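You operate a simulated robot arm through the tools that you are given. There is no shell and no other tool.

The job below is to be done with a simulated robot arm. You get a single attempt, and the scene is never put back.

TASK
Shut off the air, vent it and park the blue hose plug in the black holder.
Fine: needle on zero before the grey bar slides open; use the free hole; slide the grey bar closed again. Where these are worked on the way, their far stop is far enough and under half their travel is too little: grey bar.

Only the result counts: the job must be done as asked and must still hold three seconds after the hand-in. Knocking over, shifting, dropping, spilling or breaking anything else fails it.

THE ROBOT
A 7-joint arm with a two-finger gripper, fixed in place. Base frame: the origin is at the foot of the arm, x ahead of it, y to its left, z up. Readings come in m, degrees, newtons and seconds.
With the tool pointing down near the work surface it reaches from about 0.3 to 0.74 m from the base axis. Its first joint turns from -166.0 to 166.0 degrees. Payload 2.94 kg.
The TCP is the grasp point between the finger pads, 0.03 m short of the fingertips. In the tool frame z runs along the fingers and y along their closing line. Largest opening 0.138 m; the body of the gripper starts 0.109 m behind the TCP.
Orientation is told as [roll, pitch, yaw] about the base's x, y, z axes, in that order, counted from this pose: with the fingers straight down and closing along the base's y, the tool's x points along the base's -x, its y along +y and its z along -z.

THE INTERFACE
- The arm moves only by the tool jog_arm. Its argument "commands" is a list of rows, each a list of 7 numbers: the turn, a rotation vector about the tool's x, y, z in degrees, then the shift along the tool's x, y, z in m, then the finger opening in m, from 0 to 0.138. In form: [[wx, wy, wz, x, y, z, grip], ...]. A call has 1 to 20 rows; each row is the pose to reach, as a shift and turn from the pose commanded when the call began, along the tool's axes at that moment. Rows are played at 5 a second. More than 0.05 m and 8.6 degrees between two rows, or a gripper value outside its range, and nothing of the call is played. A pose out of reach is approached as far as the arm can. The call stops where the force on the tool passes 40 N (or 10 N more than at its start, if that is more) or the arm is blocked; 0.2 s more then pass. Each finger halts on what it meets, pressing with about 28 N; the grip force reading is that of the motor and also rises with nothing between the fingers. The clock runs only during rows and for 0.2 s after the last one: add rows that repeat a pose to give the fingers time. It gives the time, the measured TCP pose, the force on the tool (base axes), the opening and the grip force at its end, in the units of the frame above (readings bear some noise), with the torque about the TCP (base axes, N m) and any sound that the robot's microphone picked up.
- Cameras (640 x 400 px; columns grow to the right, rows downward): "scene" is fixed at [0.2223, -0.501, 1.7552]; the picture's right is [0.96, -0.27, 0.00], its down [-0.21, -0.74, -0.64] and it looks along [0.17, 0.62, -0.77] (base axes); focal length 214 px, centre (320, 200). "wrist" rides on the gripper at [0.071, 0.019, -0.146] in the tool frame; the picture's right is [-0.26, 0.97, 0.00], its down [-0.85, -0.23, -0.48] and it looks along [-0.46, -0.12, 0.88] (tool axes); focal length 280 px, centre (320, 200). There is no depth. A picture from a camera that has moved, and an enlarged one, comes with that camera's place and axes in the base frame and with its lens.
- grab_frame(camera): a new picture of that camera. The clock stands still meanwhile.
- lift_body(by): slides the trunk up (or, below 0, down) by that many m; the arm rides with it, the base frame stays. It gives what a move gives, with no picture.
- close_up(camera, box): a new picture of the part [left, top, right, bottom] of that camera's present view, enlarged. The clock stands still meanwhile.
- finish_job(): hands the job in; it is judged then, once.

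Places have to be worked out from the pictures, the camera data and where the tool is seen. Open the gripper and draw the arm clear of the work before you hand the job in, unless the task says otherwise.

The tools are called by a JSON object that holds its "op" and its "data". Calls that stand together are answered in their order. jog_arm: Moves the arm, as the interface text tells. Its arguments: {"type":"object","properties":{"commands":{"type":"array","items":{"type":"array","items":{"type":"number"}}}},"required":["commands"]} The other tools are called the same way: lift_body (by) slides the trunk up or down; grab_frame (camera) takes a picture; close_up (camera, box) takes an enlarged picture of a part of a camera's view; finish_job () hands the job in.

At the start:

```text
t: 0.0
tcp_pos: [0.3209, -0.1487, 1.4896]
orientation: [-0.1, 0.1, 0.1]
force: [0.6, 1.0, -0.4]
torque: [0.03, -0.02, 0.04]
finger_gap: 0.138
grip_force: 0.1
trunk travel left (down, up): [-0.444, 0.01]
```

scene: 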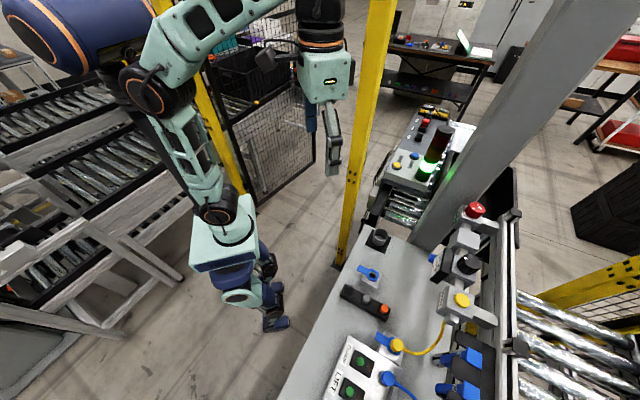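
wrist: 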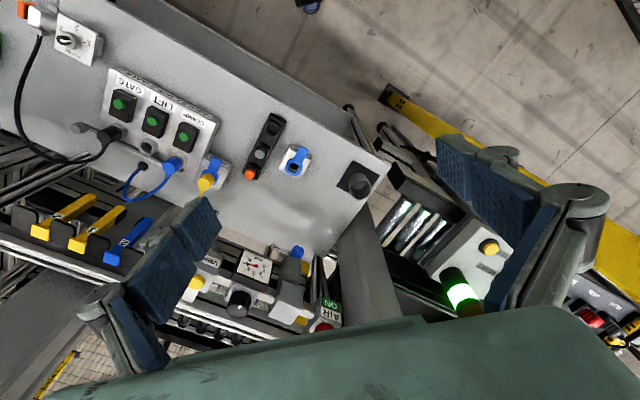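

I start by looking closer at the panel with both cameras before moving anything.

{"op": "close_up", "data": {"camera": "scene", "box": [320, 200, 520, 400]}}

{"op": "close_up", "data": {"camera": "wrist", "box": [60, 60, 400, 350]}}

{"op": "close_up", "data": {"camera": "wrist", "box": [170, 220, 350, 350]}}

```text
2.00 times, centred on (420, 300) of scene
camera zoom: at [0.2223, -0.501, 1.7552], right [0.96, -0.27, 0.0], down [-0.21, -0.74, -0.64], along [0.17, 0.62, -0.77], focal length 429 px, centre (120, 0)
```

zoom: 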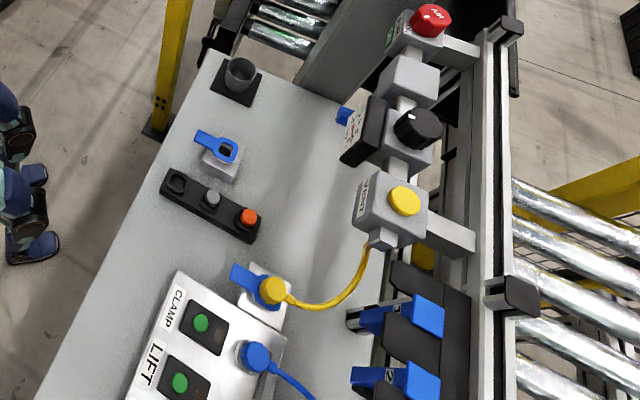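

```text
1.38 times, centred on (230, 205) of wrist
camera zoom: at [0.2495, -0.1287, 1.636], right [0.26, 0.97, 0.0], down [0.85, -0.23, 0.48], along [0.46, -0.13, -0.88], focal length 387 px, centre (444, 193)
```

zoom: 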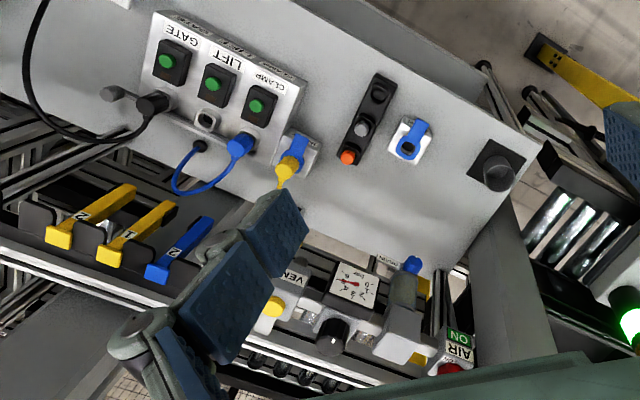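

```text
3.08 times, centred on (260, 285) of wrist
camera zoom: at [0.2495, -0.1287, 1.636], right [0.26, 0.97, 0.0], down [0.85, -0.23, 0.48], along [0.46, -0.13, -0.88], focal length 863 px, centre (505, -62)
```

zoom: 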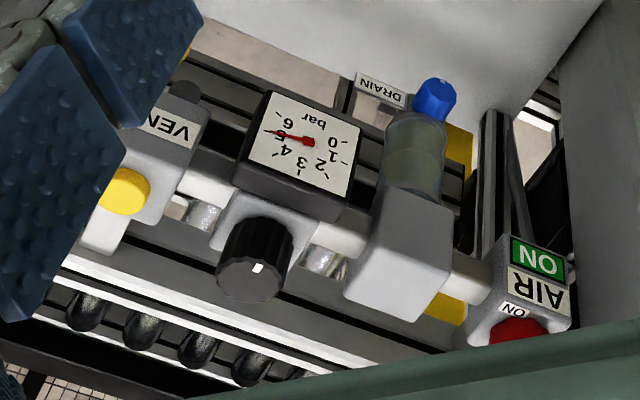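

The bench carries a gauge at about 5 bar, AIR (red), VENT (yellow), a plug panel with a grey bar, and a black three-hole strip. I zoom in tighter to read each one.

{"op": "close_up", "data": {"camera": "wrist", "box": [60, 110, 240, 220]}}

{"op": "close_up", "data": {"camera": "wrist", "box": [230, 100, 390, 200]}}

{"op": "close_up", "data": {"camera": "scene", "box": [420, 195, 520, 260]}}

{"op": "close_up", "data": {"camera": "scene", "box": [420, 250, 520, 330]}}

{"op": "close_up", "data": {"camera": "scene", "box": [320, 320, 450, 400]}}

{"op": "close_up", "data": {"camera": "scene", "box": [330, 220, 420, 325]}}

{"op": "close_up", "data": {"camera": "wrist", "box": [0, 0, 140, 90]}}

```text
3.56 times, centred on (150, 165) of wrist
camera zoom: at [0.2495, -0.1287, 1.636], right [0.26, 0.97, 0.0], down [0.85, -0.23, 0.48], along [0.46, -0.13, -0.88], focal length 997 px, centre (924, 324)
```

zoom: 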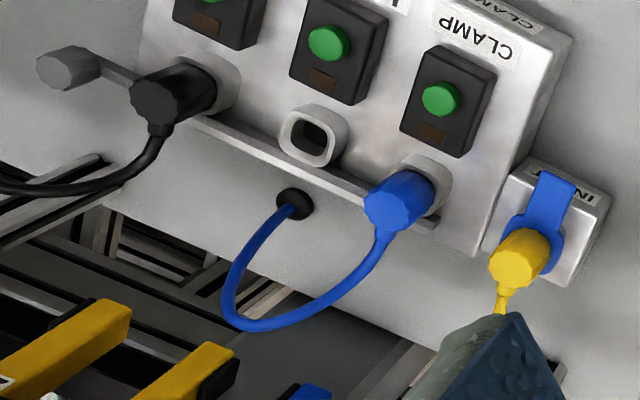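

```text
4.00 times, centred on (310, 150) of wrist
camera zoom: at [0.2495, -0.1287, 1.636], right [0.26, 0.97, 0.0], down [0.85, -0.23, 0.48], along [0.46, -0.13, -0.88], focal length 1122 px, centre (360, 400)
```

zoom: 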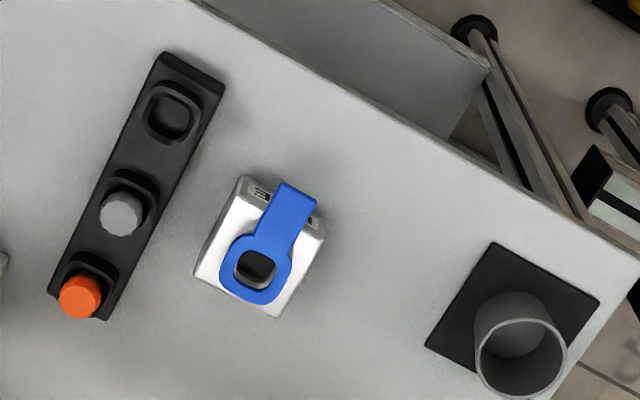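

```text
6.15 times, centred on (470, 228) of scene
camera zoom: at [0.2223, -0.501, 1.7552], right [0.96, -0.27, 0.0], down [-0.21, -0.74, -0.64], along [0.17, 0.62, -0.77], focal length 1320 px, centre (-603, 31)
```

zoom: 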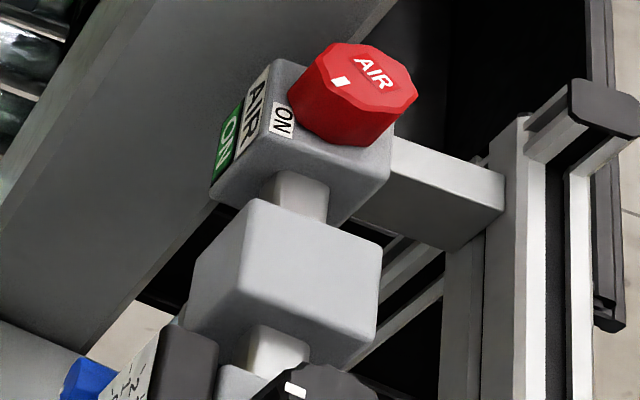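

```text
5.00 times, centred on (470, 290) of scene
camera zoom: at [0.2223, -0.501, 1.7552], right [0.96, -0.27, 0.0], down [-0.21, -0.74, -0.64], along [0.17, 0.62, -0.77], focal length 1072 px, centre (-430, -250)
```

zoom: 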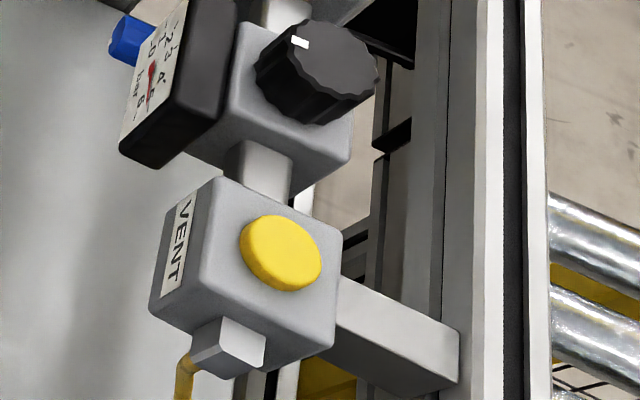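

```text
4.92 times, centred on (385, 360) of scene
camera zoom: at [0.2223, -0.501, 1.7552], right [0.96, -0.27, 0.0], down [-0.21, -0.74, -0.64], along [0.17, 0.62, -0.77], focal length 1056 px, centre (0, -588)
```

zoom: 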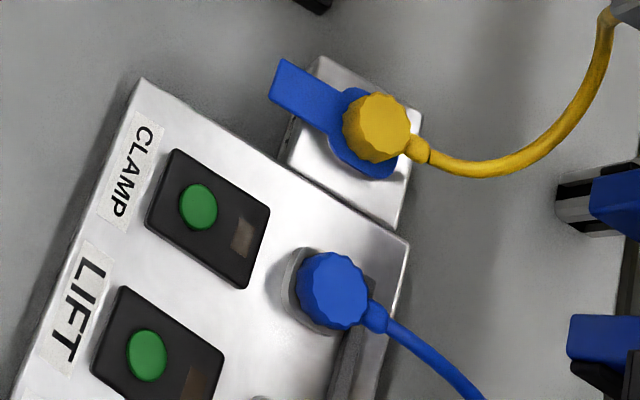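

```text
3.81 times, centred on (375, 272) of scene
camera zoom: at [0.2223, -0.501, 1.7552], right [0.96, -0.27, 0.0], down [-0.21, -0.74, -0.64], along [0.17, 0.62, -0.77], focal length 817 px, centre (110, -76)
```

zoom: 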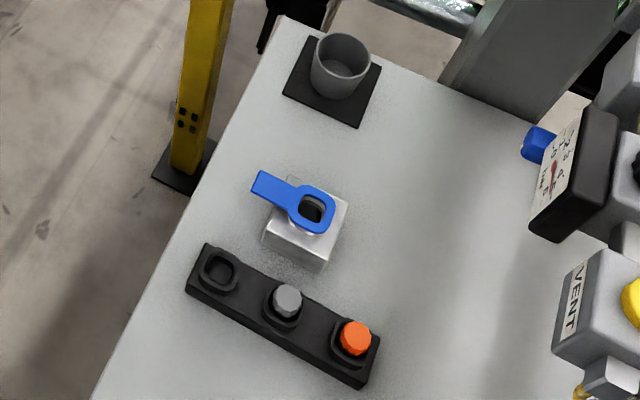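

```text
4.44 times, centred on (70, 45) of wrist
camera zoom: at [0.2495, -0.1287, 1.636], right [0.26, 0.97, 0.0], down [0.85, -0.23, 0.48], along [0.46, -0.13, -0.88], focal length 1246 px, centre (1431, 889)
```

zoom: 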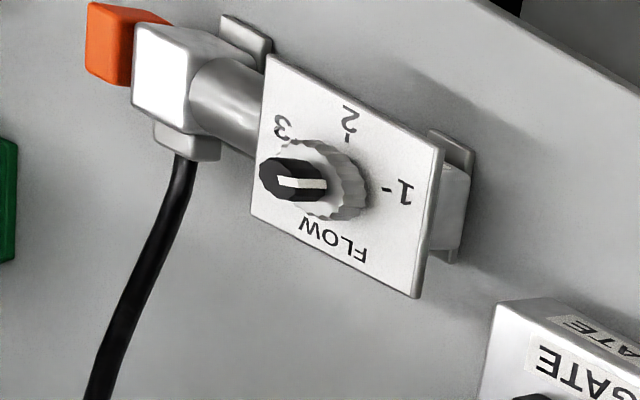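

I judge the bench plate at z≈0.9, turned about 45°. Blue plug top is near (0.40,-0.55,1.00), the free hole near (0.39,-0.29,0.93), VENT near (0.57,-0.46,1.24), and AIR near (0.77,-0.25,1.25). I move to a viewpoint above the manifold to see AIR properly.

{"op": "jog_arm", "data": {"commands": [[0, 0, 0, -0.036, -0.02, -0.012, 0.138], [0, 0, 0, -0.072, -0.04, -0.024, 0.138], [0, 0, 0, -0.108, -0.06, -0.036, 0.138], [0, 0, 0, -0.144, -0.08, -0.048, 0.138], [0, 0, 0, -0.18, -0.1, -0.06, 0.138], [0, 0, 0, -0.18, -0.1, -0.06, 0.138]]}}

{"op": "grab_frame", "data": {"camera": "wrist"}}

{"op": "grab_frame", "data": {"camera": "scene"}}

```text
t: 1.4
tcp_pos: [0.4332, -0.2106, 1.4601]
orientation: [-0.2, -0.3, -0.1]
force: [-0.6, 0.4, 1.2]
torque: [-0.05, -0.1, 0.02]
finger_gap: 0.1379
grip_force: 0.0
out of reach, approached as far as the arm can: row 1, 2, 3, 4, 5, 6
trunk travel left (down, up): [-0.444, 0.01]
```

```text
taken
camera wrist: at [0.3613, -0.1893, 1.6076], right [0.26, 0.97, 0.0], down [0.85, -0.23, 0.48], along [0.46, -0.13, -0.88], focal length 280 px, centre (320, 200)
```

wrist: 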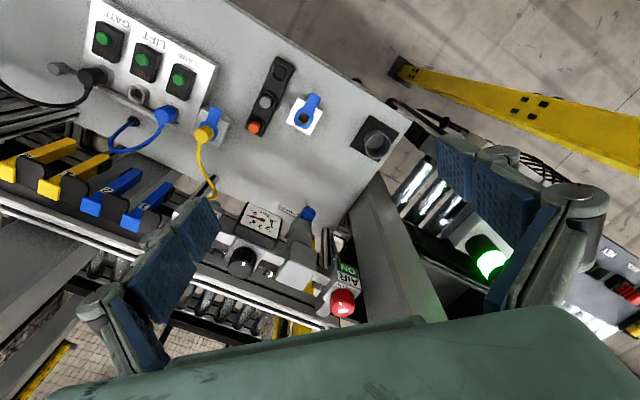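

```text
taken
```

scene: 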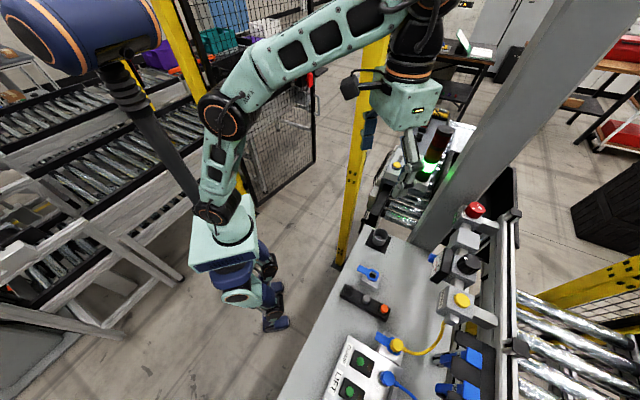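

The tool stopped short at the reach limit (0.433,-0.211,1.460), but AIR is now in view. I zoom in on AIR, the gauge and the bar.

{"op": "close_up", "data": {"camera": "wrist", "box": [200, 195, 380, 325]}}

{"op": "close_up", "data": {"camera": "wrist", "box": [310, 250, 380, 325]}}

{"op": "close_up", "data": {"camera": "wrist", "box": [40, 30, 240, 160]}}

{"op": "close_up", "data": {"camera": "wrist", "box": [230, 45, 350, 145]}}

```text
3.08 times, centred on (290, 260) of wrist
camera zoom: at [0.3613, -0.1893, 1.6076], right [0.26, 0.97, 0.0], down [0.85, -0.23, 0.48], along [0.46, -0.13, -0.88], focal length 863 px, centre (412, 15)
```

zoom: 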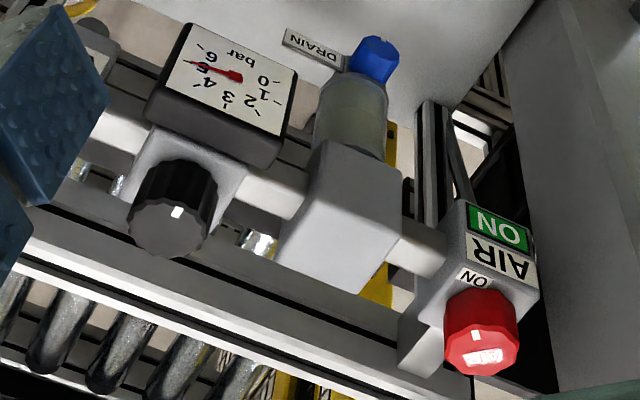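

```text
5.33 times, centred on (345, 288) of wrist
camera zoom: at [0.3613, -0.1893, 1.6076], right [0.26, 0.97, 0.0], down [0.85, -0.23, 0.48], along [0.46, -0.13, -0.88], focal length 1495 px, centre (187, -267)
```

zoom: 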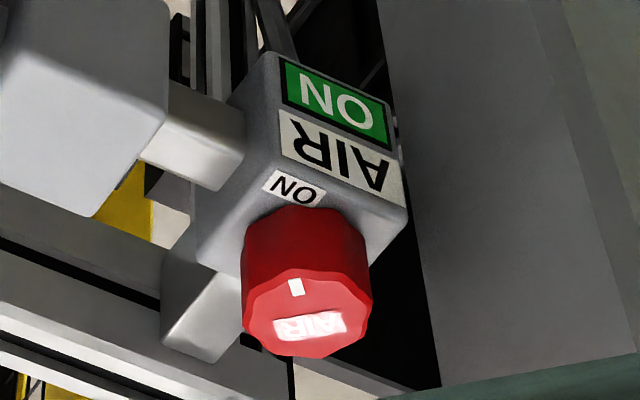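

```text
3.08 times, centred on (140, 95) of wrist
camera zoom: at [0.3613, -0.1893, 1.6076], right [0.26, 0.97, 0.0], down [0.85, -0.23, 0.48], along [0.46, -0.13, -0.88], focal length 863 px, centre (874, 523)
```

zoom: 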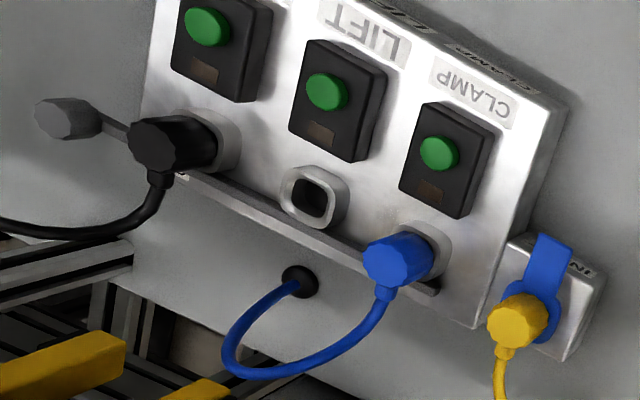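

```text
4.00 times, centred on (290, 95) of wrist
camera zoom: at [0.3613, -0.1893, 1.6076], right [0.26, 0.97, 0.0], down [0.85, -0.23, 0.48], along [0.46, -0.13, -0.88], focal length 1122 px, centre (440, 620)
```

zoom: 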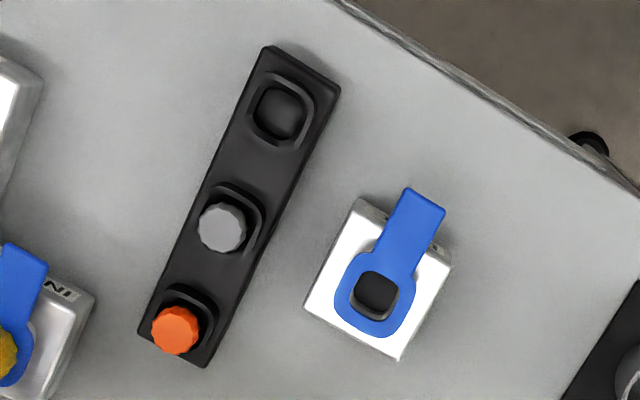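

AIR's red knob top works out near (0.766,-0.257,1.265), about 0.81 m out, so it needs a tilted tool. I back off to a comfortable pose and then check whether the wrist can turn half round, which would put the camera above the tool when it tilts outward.

{"op": "jog_arm", "data": {"commands": [[0, 0, 0, 0.03, 0.012, 0.032, 0.138], [0, 0, 0, 0.06, 0.025, 0.065, 0.138], [0, 0, 0, 0.09, 0.037, 0.097, 0.138], [0, 0, 0, 0.12, 0.05, 0.13, 0.138], [0, 0, 0, 0.12, 0.05, 0.13, 0.138]]}}

```text
t: 2.6
tcp_pos: [0.3143, -0.1528, 1.3262]
orientation: [-0.1, -0.1, -0.1]
force: [-0.7, -0.4, -0.5]
torque: [0.0, -0.01, -0.03]
finger_gap: 0.1381
grip_force: 0.0
trunk travel left (down, up): [-0.444, 0.01]
```

The relative moves start from the reached pose. Now I turn the wrist about the tool axis at this free spot to test the range.

{"op": "jog_arm", "data": {"commands": [[0, 0, 8, 0, 0, 0, 0.138], [0, 0, 16, 0, 0, 0, 0.138], [0, 0, 24, 0, 0, 0, 0.138], [0, 0, 32, 0, 0, 0, 0.138], [0, 0, 40, 0, 0, 0, 0.138], [0, 0, 48, 0, 0, 0, 0.138], [0, 0, 56, 0, 0, 0, 0.138], [0, 0, 64, 0, 0, 0, 0.138], [0, 0, 72, 0, 0, 0, 0.138], [0, 0, 80, 0, 0, 0, 0.138], [0, 0, 88, 0, 0, 0, 0.138], [0, 0, 96, 0, 0, 0, 0.138], [0, 0, 104, 0, 0, 0, 0.138], [0, 0, 112, 0, 0, 0, 0.138], [0, 0, 120, 0, 0, 0, 0.138], [0, 0, 128, 0, 0, 0, 0.138], [0, 0, 136, 0, 0, 0, 0.138], [0, 0, 144, 0, 0, 0, 0.138], [0, 0, 152, 0, 0, 0, 0.138], [0, 0, 160, 0, 0, 0, 0.138]]}}

```text
t: 6.8
tcp_pos: [0.3157, -0.1514, 1.3303]
orientation: [0.0, 0.0, -160.1]
force: [0.5, -1.0, 1.1]
torque: [-0.01, 0.01, -0.03]
finger_gap: 0.1379
grip_force: 0.0
trunk travel left (down, up): [-0.444, 0.01]
```

The half turn works. I finish it so the tool's x faces AIR, and move outward a little while staying high.

{"op": "jog_arm", "data": {"commands": [[0, 0, 7.7, 0.033, 0.016, -0.014, 0.138], [0, 0, 15.4, 0.066, 0.032, -0.028, 0.138], [0, 0, 23.1, 0.1, 0.048, -0.042, 0.138], [0, 0, 30.8, 0.133, 0.064, -0.056, 0.138], [0, 0, 38.6, 0.1665, 0.081, -0.07, 0.138], [0, 0, 38.6, 0.1665, 0.081, -0.07, 0.138]]}}

```text
t: 8.2
tcp_pos: [0.4954, -0.1704, 1.4024]
orientation: [0.0, 0.0, 161.3]
force: [0.2, -1.2, -0.4]
torque: [0.03, -0.05, 0.03]
finger_gap: 0.138
grip_force: 0.1
trunk travel left (down, up): [-0.444, 0.01]
```

Reached without limits. Now I tilt the tool outward 35° and advance toward AIR at a safe height for a top view.

{"op": "jog_arm", "data": {"commands": [[0, 7, 0, 0.036, 0, -0.004, 0.138], [0, 14, 0, 0.072, 0, -0.008, 0.138], [0, 21, 0, 0.108, 0, -0.012, 0.138], [0, 28, 0, 0.144, 0, -0.016, 0.138], [0, 35, 0, 0.18, 0, -0.02, 0.138], [0, 35, 0, 0.18, 0, -0.02, 0.138]]}}

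{"op": "grab_frame", "data": {"camera": "wrist"}}

{"op": "grab_frame", "data": {"camera": "scene"}}

```text
t: 9.6
tcp_pos: [0.6712, -0.2265, 1.4197]
orientation: [0.1, 35.1, 161.4]
force: [-0.2, -0.1, 0.5]
torque: [0.02, 0.03, -0.02]
finger_gap: 0.1381
grip_force: 0.1
trunk travel left (down, up): [-0.444, 0.01]
```

```text
taken
camera wrist: at [0.6403, -0.2358, 1.5821], right [-0.51, -0.85, -0.15], down [-0.84, 0.53, -0.1], along [0.16, 0.08, -0.98], focal length 280 px, centre (320, 200)
```

wrist: 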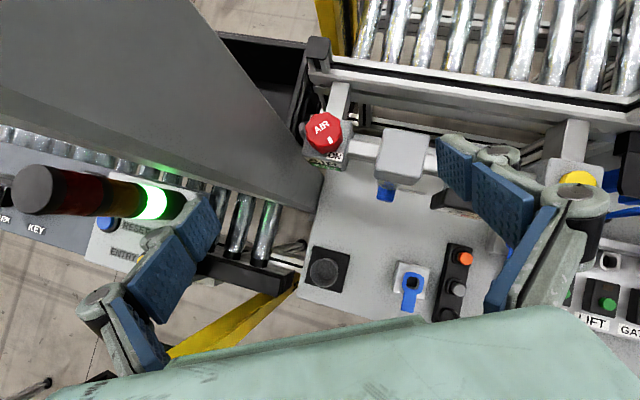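

```text
taken
```

scene: 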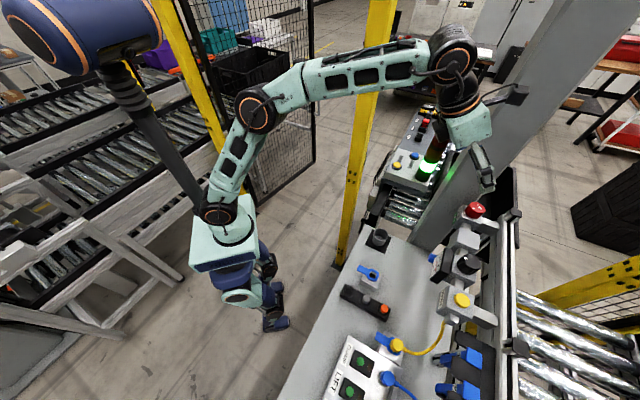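

I now have a top view of AIR, and the big grey column sits close on its left. I zoom in on the knob and the column.

{"op": "close_up", "data": {"camera": "wrist", "box": [270, 80, 390, 180]}}

{"op": "close_up", "data": {"camera": "wrist", "box": [130, 0, 450, 200]}}

{"op": "close_up", "data": {"camera": "scene", "box": [400, 80, 560, 260]}}

```text
4.00 times, centred on (330, 130) of wrist
camera zoom: at [0.6403, -0.2358, 1.5821], right [-0.51, -0.85, -0.15], down [-0.84, 0.53, -0.1], along [0.16, 0.08, -0.98], focal length 1122 px, centre (280, 480)
```

zoom: 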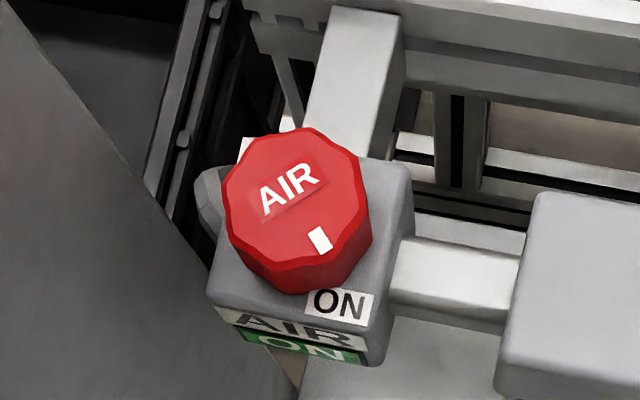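

```text
2.00 times, centred on (290, 100) of wrist
camera zoom: at [0.6403, -0.2358, 1.5821], right [-0.51, -0.85, -0.15], down [-0.84, 0.53, -0.1], along [0.16, 0.08, -0.98], focal length 561 px, centre (380, 400)
```

zoom: 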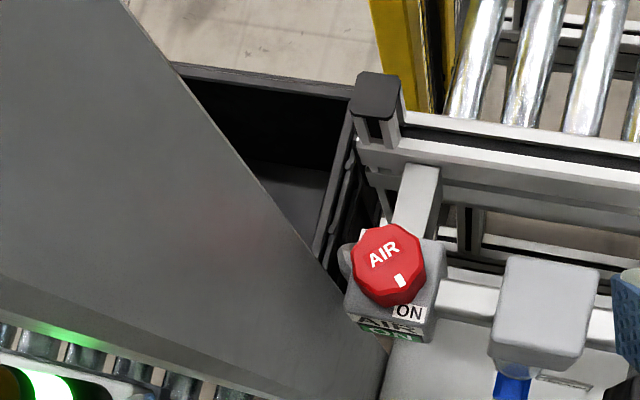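

```text
2.22 times, centred on (480, 170) of scene
camera zoom: at [0.2223, -0.501, 1.7552], right [0.96, -0.27, 0.0], down [-0.21, -0.74, -0.64], along [0.17, 0.62, -0.77], focal length 477 px, centre (-36, 267)
```

zoom: 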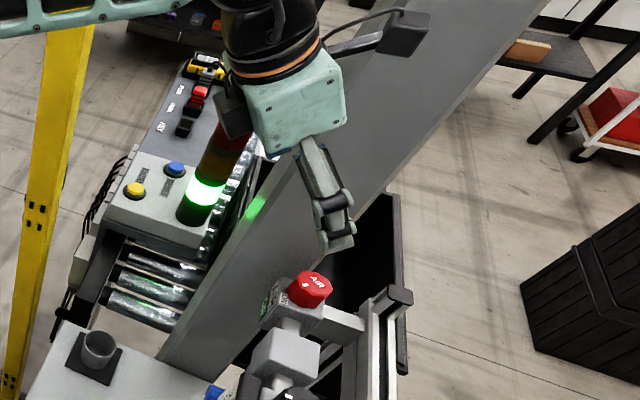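

There's a partly hidden white label at the knob's far-left side, probably OFF. I zoom in on it.

{"op": "close_up", "data": {"camera": "wrist", "box": [315, 105, 355, 130]}}

{"op": "close_up", "data": {"camera": "wrist", "box": [310, 100, 365, 165]}}

{"op": "close_up", "data": {"camera": "scene", "box": [455, 195, 500, 235]}}

```text
16.00 times, centred on (335, 118) of wrist
camera zoom: at [0.6403, -0.2358, 1.5821], right [-0.51, -0.85, -0.15], down [-0.84, 0.53, -0.1], along [0.16, 0.08, -0.98], focal length 4486 px, centre (80, 1520)
```

zoom: 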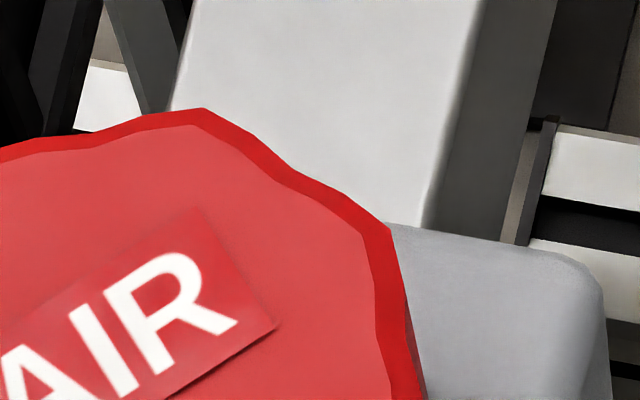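

```text
6.15 times, centred on (338, 132) of wrist
camera zoom: at [0.6403, -0.2358, 1.5821], right [-0.51, -0.85, -0.15], down [-0.84, 0.53, -0.1], along [0.16, 0.08, -0.98], focal length 1726 px, centre (212, 615)
```

zoom: 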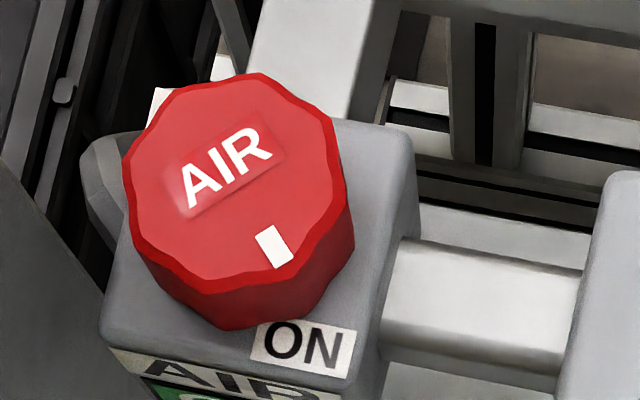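

```text
10.00 times, centred on (478, 215) of scene
camera zoom: at [0.2223, -0.501, 1.7552], right [0.96, -0.27, 0.0], down [-0.21, -0.74, -0.64], along [0.17, 0.62, -0.77], focal length 2145 px, centre (-1255, 50)
```

zoom: 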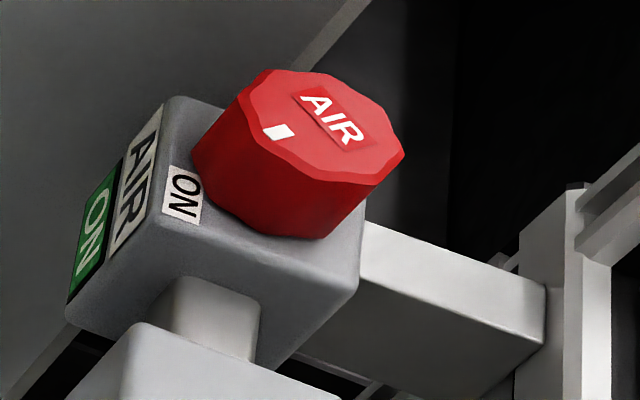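

Two labels sit on opposite corners of AIR's box: ON, where the knob mark points (azimuth ≈180°), and a hidden one at ≈0°. The column face is about 6 cm beyond the knob, so I'll work from the -y side. I turn the tool to azimuth +25° at safe height first.

{"op": "jog_arm", "data": {"commands": [[4.17, 0, -5.95, -0.0034, 0.0143, -0.0024, 0.138], [8.33, 0, -11.9, -0.0068, 0.0286, -0.0048, 0.138], [12.5, 0, -17.86, -0.0102, 0.043, -0.0072, 0.138], [16.67, 0, -23.8, -0.0136, 0.0573, -0.0095, 0.12], [20.83, 0, -29.77, -0.017, 0.0716, -0.0119, 0.1], [25.0, 0, -35.72, -0.0204, 0.0859, -0.0143, 0.08], [25.0, 0, -35.72, -0.0204, 0.0859, -0.0143, 0.08]]}}

{"op": "grab_frame", "data": {"camera": "wrist"}}

```text
t: 11.2
tcp_pos: [0.6169, -0.2992, 1.4199]
orientation: [0.1, 35.1, -154.8]
force: [0.0, 0.0, -0.6]
torque: [0.03, -0.01, -0.06]
finger_gap: 0.0802
grip_force: 0.0
trunk travel left (down, up): [-0.444, 0.01]
```

```text
taken
camera wrist: at [0.6009, -0.327, 1.5812], right [0.22, -0.96, -0.15], down [-0.97, -0.2, -0.1], along [0.06, 0.17, -0.98], focal length 280 px, centre (320, 200)
```

wrist: 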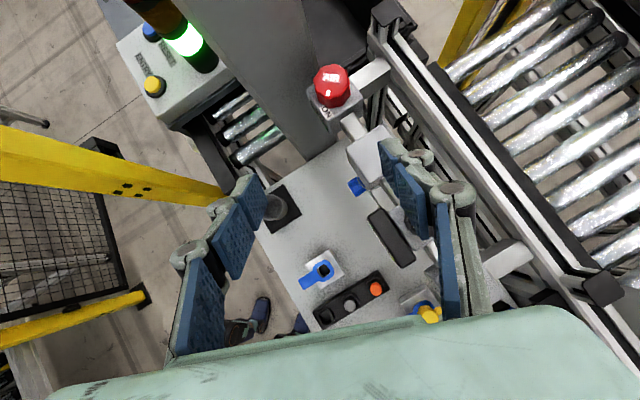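

The knob is ahead between the open fingers. I zoom in on it from this angle to refine its position and check the labels.

{"op": "close_up", "data": {"camera": "wrist", "box": [295, 50, 385, 130]}}

{"op": "close_up", "data": {"camera": "wrist", "box": [330, 150, 450, 260]}}

```text
5.00 times, centred on (340, 90) of wrist
camera zoom: at [0.6009, -0.327, 1.5812], right [0.22, -0.96, -0.15], down [-0.97, -0.2, -0.1], along [0.06, 0.17, -0.98], focal length 1402 px, centre (220, 750)
```

zoom: 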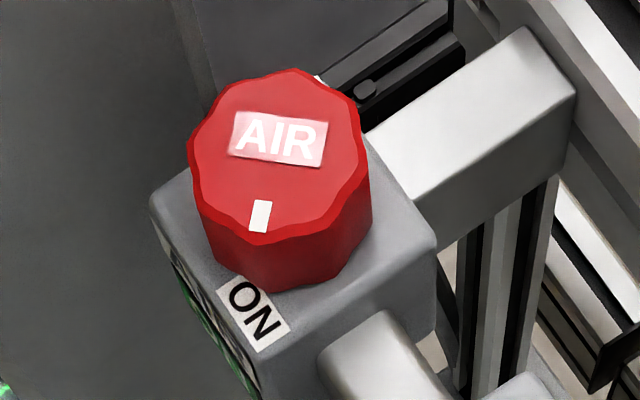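

```text
3.64 times, centred on (390, 205) of wrist
camera zoom: at [0.6009, -0.327, 1.5812], right [0.22, -0.96, -0.15], down [-0.97, -0.2, -0.1], along [0.06, 0.17, -0.98], focal length 1020 px, centre (66, 182)
```

zoom: 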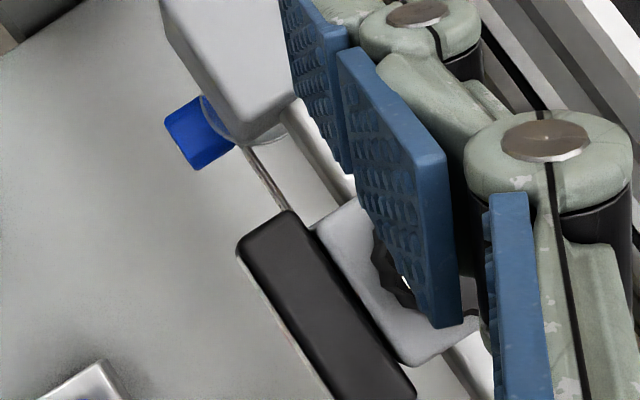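

The knob top refines to (0.760,-0.258,1.266), radius about 0.021, with the box top at z≈1.235. I now tilt to 60° and move to a pre-grasp 10 cm back along the finger axis.

{"op": "jog_arm", "data": {"commands": [[0, 6.25, 0, -0.0045, 0.0058, 0.029, 0.075], [0, 12.5, 0, -0.0089, 0.0115, 0.0585, 0.075], [0, 18.75, 0, -0.0134, 0.0173, 0.088, 0.075], [0, 25, 0, -0.0178, 0.023, 0.117, 0.075], [0, 25, 0, -0.0178, 0.023, 0.117, 0.075]]}}

{"op": "grab_frame", "data": {"camera": "wrist"}}

{"op": "close_up", "data": {"camera": "scene", "box": [400, 130, 560, 260]}}

```text
t: 12.4
tcp_pos: [0.6753, -0.3022, 1.3153]
orientation: [0.2, 60.0, -154.7]
force: [-0.2, 0.1, -0.5]
torque: [0.01, 0.01, -0.01]
finger_gap: 0.0748
grip_force: 0.1
trunk travel left (down, up): [-0.444, 0.01]
```

```text
taken
camera wrist: at [0.6006, -0.3563, 1.4511], right [0.29, -0.93, -0.23], down [-0.85, -0.15, -0.5], along [0.43, 0.34, -0.84], focal length 280 px, centre (320, 200)
```

wrist: 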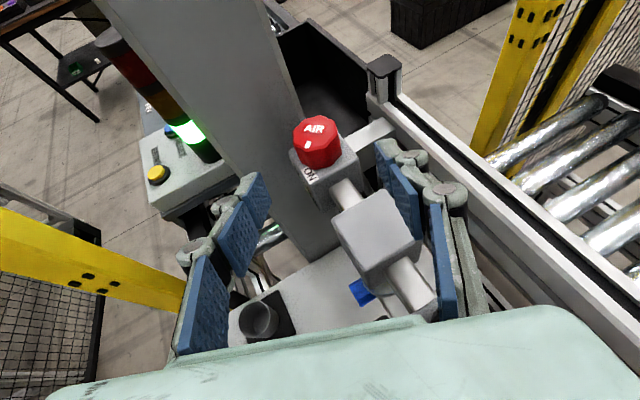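

```text
3.08 times, centred on (480, 195) of scene
camera zoom: at [0.2223, -0.501, 1.7552], right [0.96, -0.27, 0.0], down [-0.21, -0.74, -0.64], along [0.17, 0.62, -0.77], focal length 660 px, centre (-172, 215)
```

zoom: 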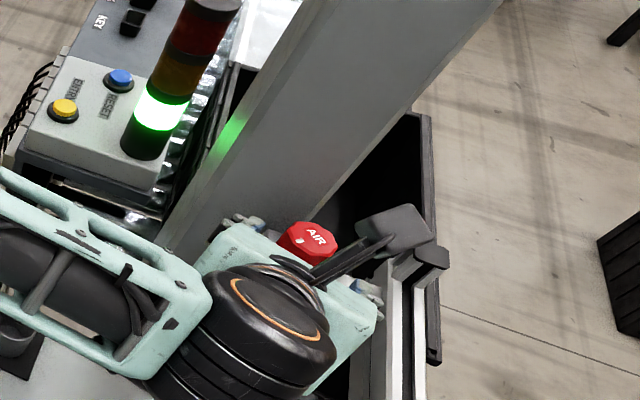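

Everything lines up: the tool axis projects at px (320,141) and the knob sits at (317,142). I advance 10 cm along the fingers so they straddle the knob.

{"op": "jog_arm", "data": {"commands": [[0, 0, 0, 0, -0.0015, 0.03, 0.075], [0, 0, 0, 0, -0.0025, 0.055, 0.075], [0, 0, 0, 0, -0.0035, 0.08, 0.075], [0, 0, 0, -0.0006, -0.0035, 0.1, 0.075], [0, 0, 0, -0.0006, -0.0035, 0.1, 0.075]]}}

{"op": "grab_frame", "data": {"camera": "wrist"}}

```text
t: 13.6
tcp_pos: [0.7525, -0.2611, 1.2626]
orientation: [0.1, 60.0, -155.0]
force: [-0.3, 0.1, 0.3]
torque: [0.03, -0.01, -0.02]
finger_gap: 0.0751
grip_force: 0.1
trunk travel left (down, up): [-0.444, 0.01]
```

```text
taken
camera wrist: at [0.6778, -0.3168, 1.3984], right [0.29, -0.93, -0.23], down [-0.86, -0.15, -0.5], along [0.43, 0.34, -0.84], focal length 280 px, centre (320, 200)
```

wrist: 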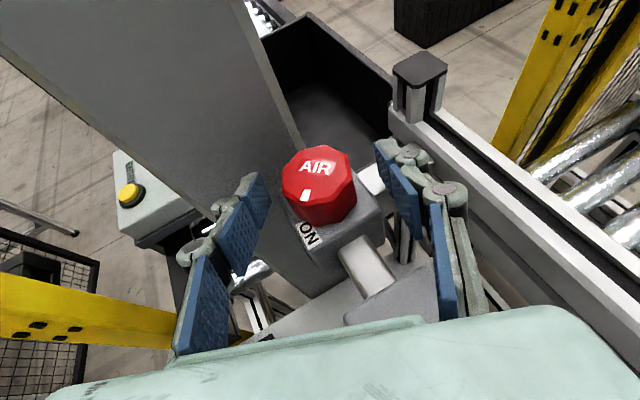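

No contact yet and the knob sits between the pads. I close on it.

{"op": "jog_arm", "data": {"commands": [[0, 0, 0, 0, 0, 0, 0.05], [0, 0, 0, 0, 0, 0, 0.03], [0, 0, 0, 0, 0, 0, 0.03], [0, 0, 0, 0, 0, 0, 0.03]]}}

```text
t: 14.6
tcp_pos: [0.7509, -0.2594, 1.262]
orientation: [-0.2, 59.9, -154.8]
force: [-12.2, 9.9, -5.1]
torque: [0.45, 0.37, 0.83]
finger_gap: 0.0594
grip_force: 45.0
trunk travel left (down, up): [-0.444, 0.01]
```

The gap stopped at 0.059, wider than I judged the knob, and there is a side force. I check what the fingers are touching.

{"op": "grab_frame", "data": {"camera": "wrist"}}

{"op": "close_up", "data": {"camera": "wrist", "box": [230, 120, 430, 245]}}

{"op": "close_up", "data": {"camera": "scene", "box": [420, 180, 520, 250]}}

```text
taken
camera wrist: at [0.6767, -0.3144, 1.3986], right [0.29, -0.93, -0.23], down [-0.86, -0.15, -0.5], along [0.43, 0.34, -0.84], focal length 280 px, centre (320, 200)
```

wrist: 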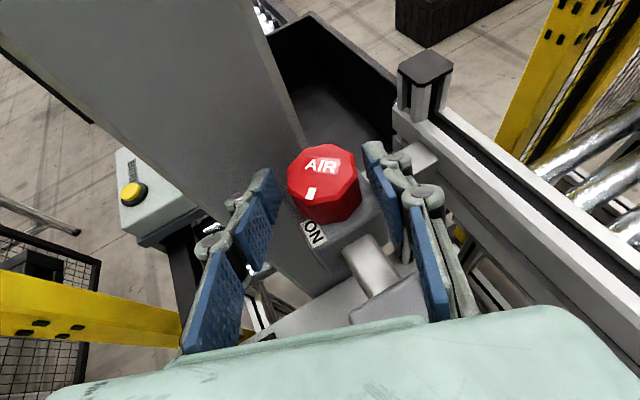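

```text
3.20 times, centred on (330, 182) of wrist
camera zoom: at [0.6767, -0.3144, 1.3986], right [0.29, -0.93, -0.23], down [-0.86, -0.15, -0.5], along [0.43, 0.34, -0.84], focal length 897 px, centre (288, 256)
```

zoom: 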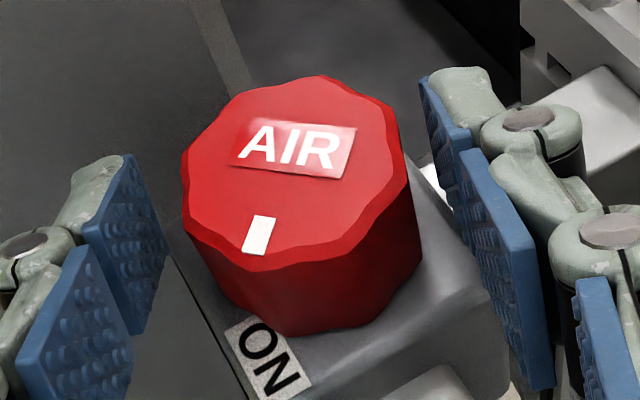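

```text
5.71 times, centred on (470, 215) of scene
camera zoom: at [0.2223, -0.501, 1.7552], right [0.96, -0.27, 0.0], down [-0.21, -0.74, -0.64], along [0.17, 0.62, -0.77], focal length 1226 px, centre (-537, 114)
```

zoom: 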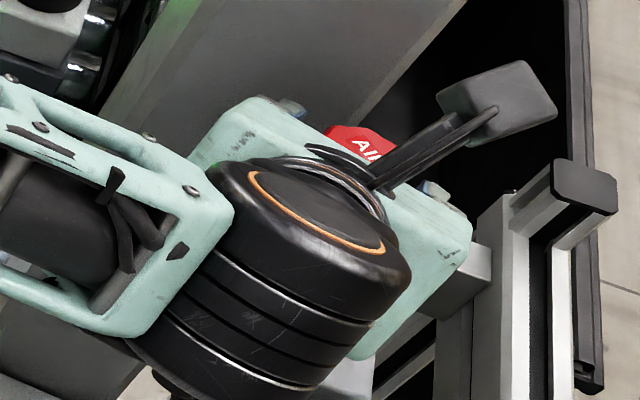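

The pads haven't reached the knob; a fingertip is most likely catching the valve box's top edge. I open, raise about 1 cm and ease back slightly, then close again.

{"op": "jog_arm", "data": {"commands": [[0, 0, 0, 0, 0, 0, 0.075], [0, 0, 0, 0, 0, 0, 0.075], [0, 0, 0, 0.003, 0, -0.005, 0.075], [0, 0, 0, 0.0057, 0, -0.0102, 0.075], [0, 0, 0, 0.0057, 0, -0.0102, 0.075]]}}

{"op": "jog_arm", "data": {"commands": [[0, 0, 0, 0, 0, 0, 0.06], [0, 0, 0, 0, 0, 0, 0.045], [0, 0, 0, 0, 0, 0, 0.035], [0, 0, 0, 0, 0, 0, 0.035]]}}

{"op": "close_up", "data": {"camera": "wrist", "box": [230, 120, 430, 245]}}

```text
t: 15.8
tcp_pos: [0.7479, -0.2637, 1.2731]
orientation: [0.1, 59.9, -154.7]
force: [-0.6, 0.4, 0.1]
torque: [0.06, 0.0, 0.0]
finger_gap: 0.0749
grip_force: 0.1
trunk travel left (down, up): [-0.444, 0.01]
```

```text
t: 16.8
tcp_pos: [0.7479, -0.2632, 1.2741]
orientation: [0.2, 60.0, -154.8]
force: [0.1, -0.6, 0.2]
torque: [-0.1, -0.07, -0.05]
finger_gap: 0.0406
grip_force: 44.8
trunk travel left (down, up): [-0.444, 0.01]
```

```text
3.20 times, centred on (330, 182) of wrist
camera zoom: at [0.673, -0.3187, 1.4093], right [0.29, -0.93, -0.23], down [-0.86, -0.15, -0.5], along [0.43, 0.34, -0.84], focal length 897 px, centre (288, 256)
```

zoom: 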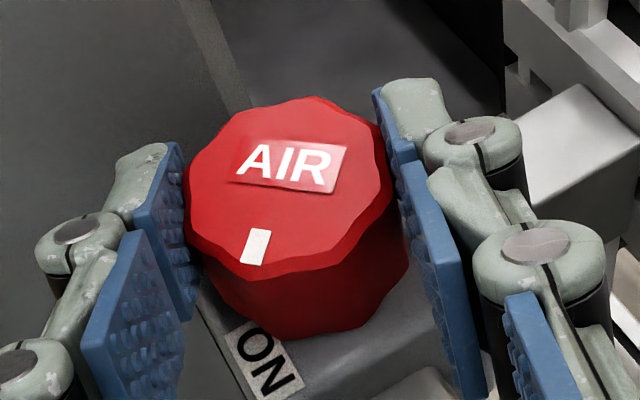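

Now there is a clean grip at 0.041 with no side load. I try a small clockwise turn about the knob axis first and watch the torque and the mark.

{"op": "jog_arm", "data": {"commands": [[-3.03, 0, 1.75, 0, -0.0008, 0, 0.03], [-6.06, 0, 3.5, 0, -0.0016, 0.0001, 0.03], [-9.1, 0, 5.25, 0.0001, -0.0024, 0.0002, 0.03], [-12.12, 0, 7, 0.0002, -0.0032, 0.0003, 0.03], [-12.12, 0, 7, 0.0002, -0.0032, 0.0003, 0.03]]}}

{"op": "close_up", "data": {"camera": "wrist", "box": [230, 120, 430, 245]}}

```text
t: 18.0
tcp_pos: [0.7469, -0.2607, 1.2737]
orientation: [0.0, 60.0, -168.9]
force: [3.3, -3.2, 0.7]
torque: [-0.28, -0.03, -0.09]
finger_gap: 0.0405
grip_force: 44.9
trunk travel left (down, up): [-0.444, 0.01]
```

```text
3.20 times, centred on (330, 182) of wrist
camera zoom: at [0.6605, -0.2958, 1.4092], right [0.05, -0.97, -0.23], down [-0.87, 0.07, -0.5], along [0.5, 0.22, -0.84], focal length 897 px, centre (288, 256)
```

zoom: 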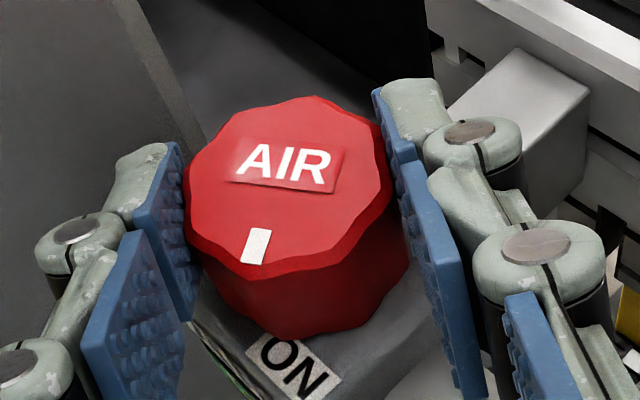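

The knob follows the fingers clockwise with almost no torque. I continue clockwise another 28°, staying clear of the column.

{"op": "jog_arm", "data": {"commands": [[-6.06, 0, 3.5, 0.0001, -0.0016, 0.0001, 0.03], [-12.12, 0, 7, 0.0002, -0.0032, 0.0003, 0.03], [-18.19, 0, 10.5, 0.0005, -0.0048, 0.0008, 0.03], [-24.25, 0, 14, 0.0008, -0.0063, 0.0014, 0.03], [-24.25, 0, 14, 0.0008, -0.0063, 0.0014, 0.03]]}}

{"op": "grab_frame", "data": {"camera": "wrist"}}

{"op": "close_up", "data": {"camera": "scene", "box": [400, 150, 520, 250]}}

```text
t: 19.2
tcp_pos: [0.746, -0.2537, 1.2734]
orientation: [0.2, 60.0, 163.1]
force: [3.7, -4.4, 5.0]
torque: [-0.74, -0.23, -0.06]
finger_gap: 0.0408
grip_force: 45.4
trunk travel left (down, up): [-0.444, 0.01]
```

```text
taken
camera wrist: at [0.6537, -0.2444, 1.4093], right [-0.41, -0.88, -0.23], down [-0.73, 0.46, -0.5], along [0.55, -0.04, -0.84], focal length 280 px, centre (320, 200)
```

wrist: 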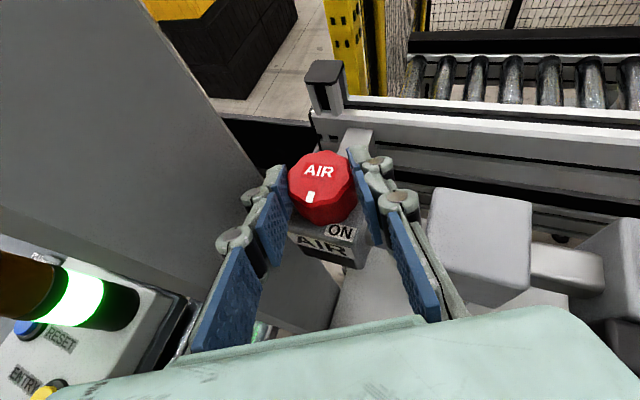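

```text
4.00 times, centred on (460, 200) of scene
camera zoom: at [0.2223, -0.501, 1.7552], right [0.96, -0.27, 0.0], down [-0.21, -0.74, -0.64], along [0.17, 0.62, -0.77], focal length 858 px, centre (-240, 200)
```

zoom: 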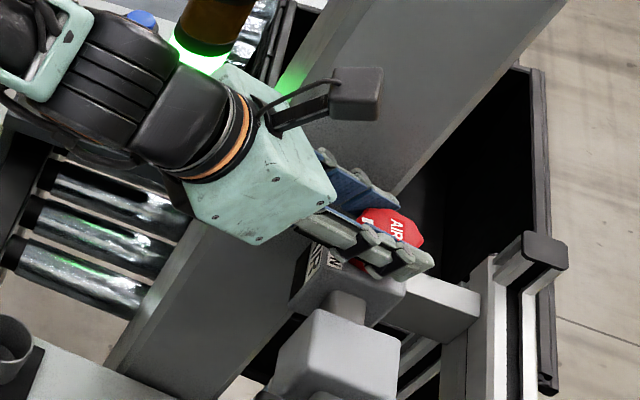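

The knob has turned about 42°. I open, swing the hand back around the knob to azimuth ≈ +30°, and will re-grip.

{"op": "jog_arm", "data": {"commands": [[0, 0, 0, 0, 0, 0, 0.06], [0, 0, 0, 0, 0, 0, 0.075], [0, 0, 0, 0, 0, 0, 0.075], [6.78, 0, -3.92, 0.0001, 0.0018, 0.0001, 0.075], [13.57, 0, -7.83, 0.0002, 0.0036, 0.0004, 0.075], [20.35, 0, -11.75, 0.0006, 0.0053, 0.001, 0.075], [27.13, 0, -15.67, 0.001, 0.007, 0.0017, 0.075], [33.92, 0, -19.58, 0.0015, 0.0085, 0.0026, 0.075], [40.7, 0, -23.5, 0.0021, 0.0098, 0.0037, 0.075], [40.7, 0, -23.5, 0.0021, 0.0098, 0.0037, 0.075]]}}

{"op": "close_up", "data": {"camera": "wrist", "box": [230, 120, 430, 245]}}

```text
t: 21.4
tcp_pos: [0.7465, -0.2635, 1.2739]
orientation: [0.2, 60.1, -149.7]
force: [-0.4, -0.3, 0.0]
torque: [0.02, 0.03, -0.01]
finger_gap: 0.0751
grip_force: 0.0
trunk travel left (down, up): [-0.444, 0.01]
```

```text
3.20 times, centred on (330, 182) of wrist
camera zoom: at [0.6773, -0.3248, 1.4096], right [0.37, -0.9, -0.23], down [-0.84, -0.22, -0.5], along [0.4, 0.37, -0.84], focal length 897 px, centre (288, 256)
```

zoom: 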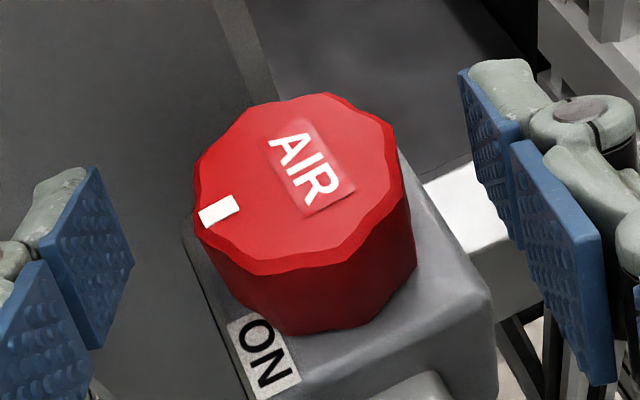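

The mark has moved to the front-left and stays there. I re-grip and turn clockwise another 47°.

{"op": "jog_arm", "data": {"commands": [[0, 0, 0, 0, 0, 0, 0.055], [0, 0, 0, 0, 0, 0, 0.035], [0, 0, 0, 0, 0, 0, 0.03], [0, 0, 0, 0, 0, 0, 0.03], [-6.78, 0, 3.92, 0.0001, -0.0018, 0.0001, 0.03], [-13.57, 0, 7.83, 0.0002, -0.0036, 0.0004, 0.03], [-20.35, 0, 11.75, 0.0006, -0.0053, 0.001, 0.03], [-27.13, 0, 15.67, 0.001, -0.007, 0.0017, 0.03], [-33.92, 0, 19.58, 0.0015, -0.0085, 0.0026, 0.03], [-40.7, 0, 23.5, 0.0021, -0.0098, 0.0037, 0.03], [-40.7, 0, 23.5, 0.0021, -0.0098, 0.0037, 0.03]]}}

{"op": "close_up", "data": {"camera": "wrist", "box": [230, 120, 430, 270]}}

```text
t: 23.8
tcp_pos: [0.7452, -0.2532, 1.2734]
orientation: [0.3, 60.1, 163.3]
force: [4.0, -4.5, 7.3]
torque: [-0.52, -0.34, -0.06]
finger_gap: 0.0402
grip_force: 44.9
trunk travel left (down, up): [-0.444, 0.01]
```

```text
2.67 times, centred on (330, 195) of wrist
camera zoom: at [0.6528, -0.2439, 1.4092], right [-0.41, -0.88, -0.22], down [-0.73, 0.46, -0.5], along [0.55, -0.04, -0.84], focal length 748 px, centre (293, 213)
```

zoom: 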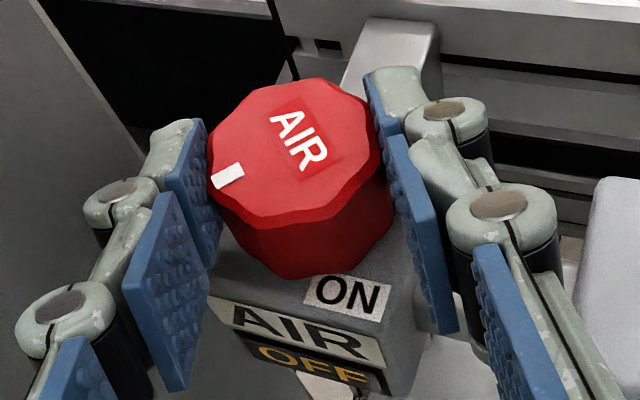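

The window on the AIR valve now reads OFF. To be sure the knob is fully home, I ratchet once more and feel for the stop.

{"op": "jog_arm", "data": {"commands": [[0, 0, 0, 0, 0, 0, 0.06], [0, 0, 0, 0, 0, 0, 0.075], [0, 0, 0, 0, 0, 0, 0.075], [6.78, 0, -3.92, 0.0001, 0.0018, 0.0001, 0.075], [13.57, 0, -7.83, 0.0002, 0.0036, 0.0004, 0.075], [20.35, 0, -11.75, 0.0006, 0.0053, 0.001, 0.075], [27.13, 0, -15.67, 0.001, 0.007, 0.0017, 0.075], [33.92, 0, -19.58, 0.0015, 0.0085, 0.0026, 0.075], [40.7, 0, -23.5, 0.0021, 0.0098, 0.0037, 0.075], [40.7, 0, -23.5, 0.0021, 0.0098, 0.0037, 0.075]]}}

{"op": "close_up", "data": {"camera": "wrist", "box": [230, 120, 430, 270]}}

```text
t: 26.0
tcp_pos: [0.7466, -0.2638, 1.2735]
orientation: [0.2, 60.1, -149.7]
force: [0.1, 0.4, 0.5]
torque: [0.0, 0.0, 0.04]
finger_gap: 0.0748
grip_force: 0.1
trunk travel left (down, up): [-0.444, 0.01]
```

```text
2.67 times, centred on (330, 195) of wrist
camera zoom: at [0.6777, -0.3242, 1.4099], right [0.37, -0.9, -0.23], down [-0.84, -0.22, -0.5], along [0.4, 0.37, -0.84], focal length 748 px, centre (293, 213)
```

zoom: 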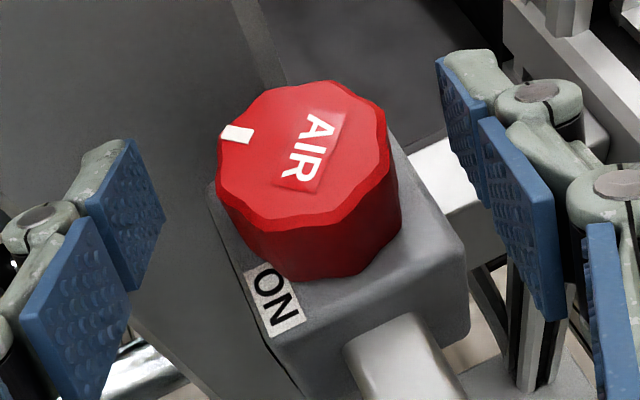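

The mark is about 90° round from ON. I grip again and turn further clockwise, watching for a hard stop.

{"op": "jog_arm", "data": {"commands": [[0, 0, 0, 0, 0, 0, 0.055], [0, 0, 0, 0, 0, 0, 0.035], [0, 0, 0, 0, 0, 0, 0.03], [0, 0, 0, 0, 0, 0, 0.03], [-6.78, 0, 3.92, 0.0001, -0.0018, 0.0001, 0.03], [-13.57, 0, 7.83, 0.0002, -0.0036, 0.0004, 0.03], [-13.57, 0, 7.83, 0.0002, -0.0036, 0.0004, 0.03]]}}

{"op": "close_up", "data": {"camera": "wrist", "box": [230, 120, 430, 270]}}

```text
t: 27.6
tcp_pos: [0.746, -0.2618, 1.2725]
orientation: [0.1, 59.9, -165.6]
force: [7.5, -7.3, 1.7]
torque: [-0.58, -0.15, 0.18]
finger_gap: 0.0401
grip_force: 44.9
trunk travel left (down, up): [-0.444, 0.01]
```

```text
2.67 times, centred on (330, 195) of wrist
camera zoom: at [0.6629, -0.3013, 1.4089], right [0.11, -0.97, -0.23], down [-0.87, 0.02, -0.5], along [0.48, 0.25, -0.84], focal length 748 px, centre (293, 213)
```

zoom: 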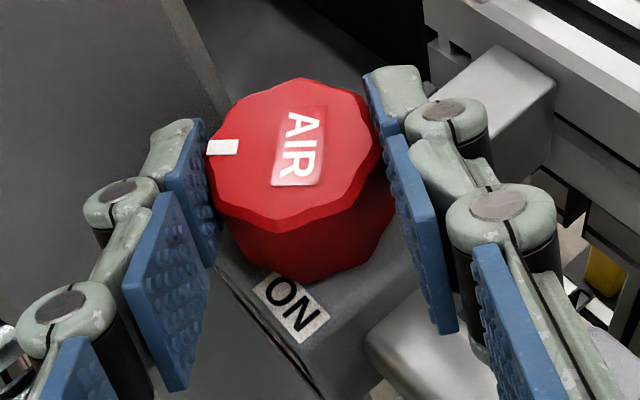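

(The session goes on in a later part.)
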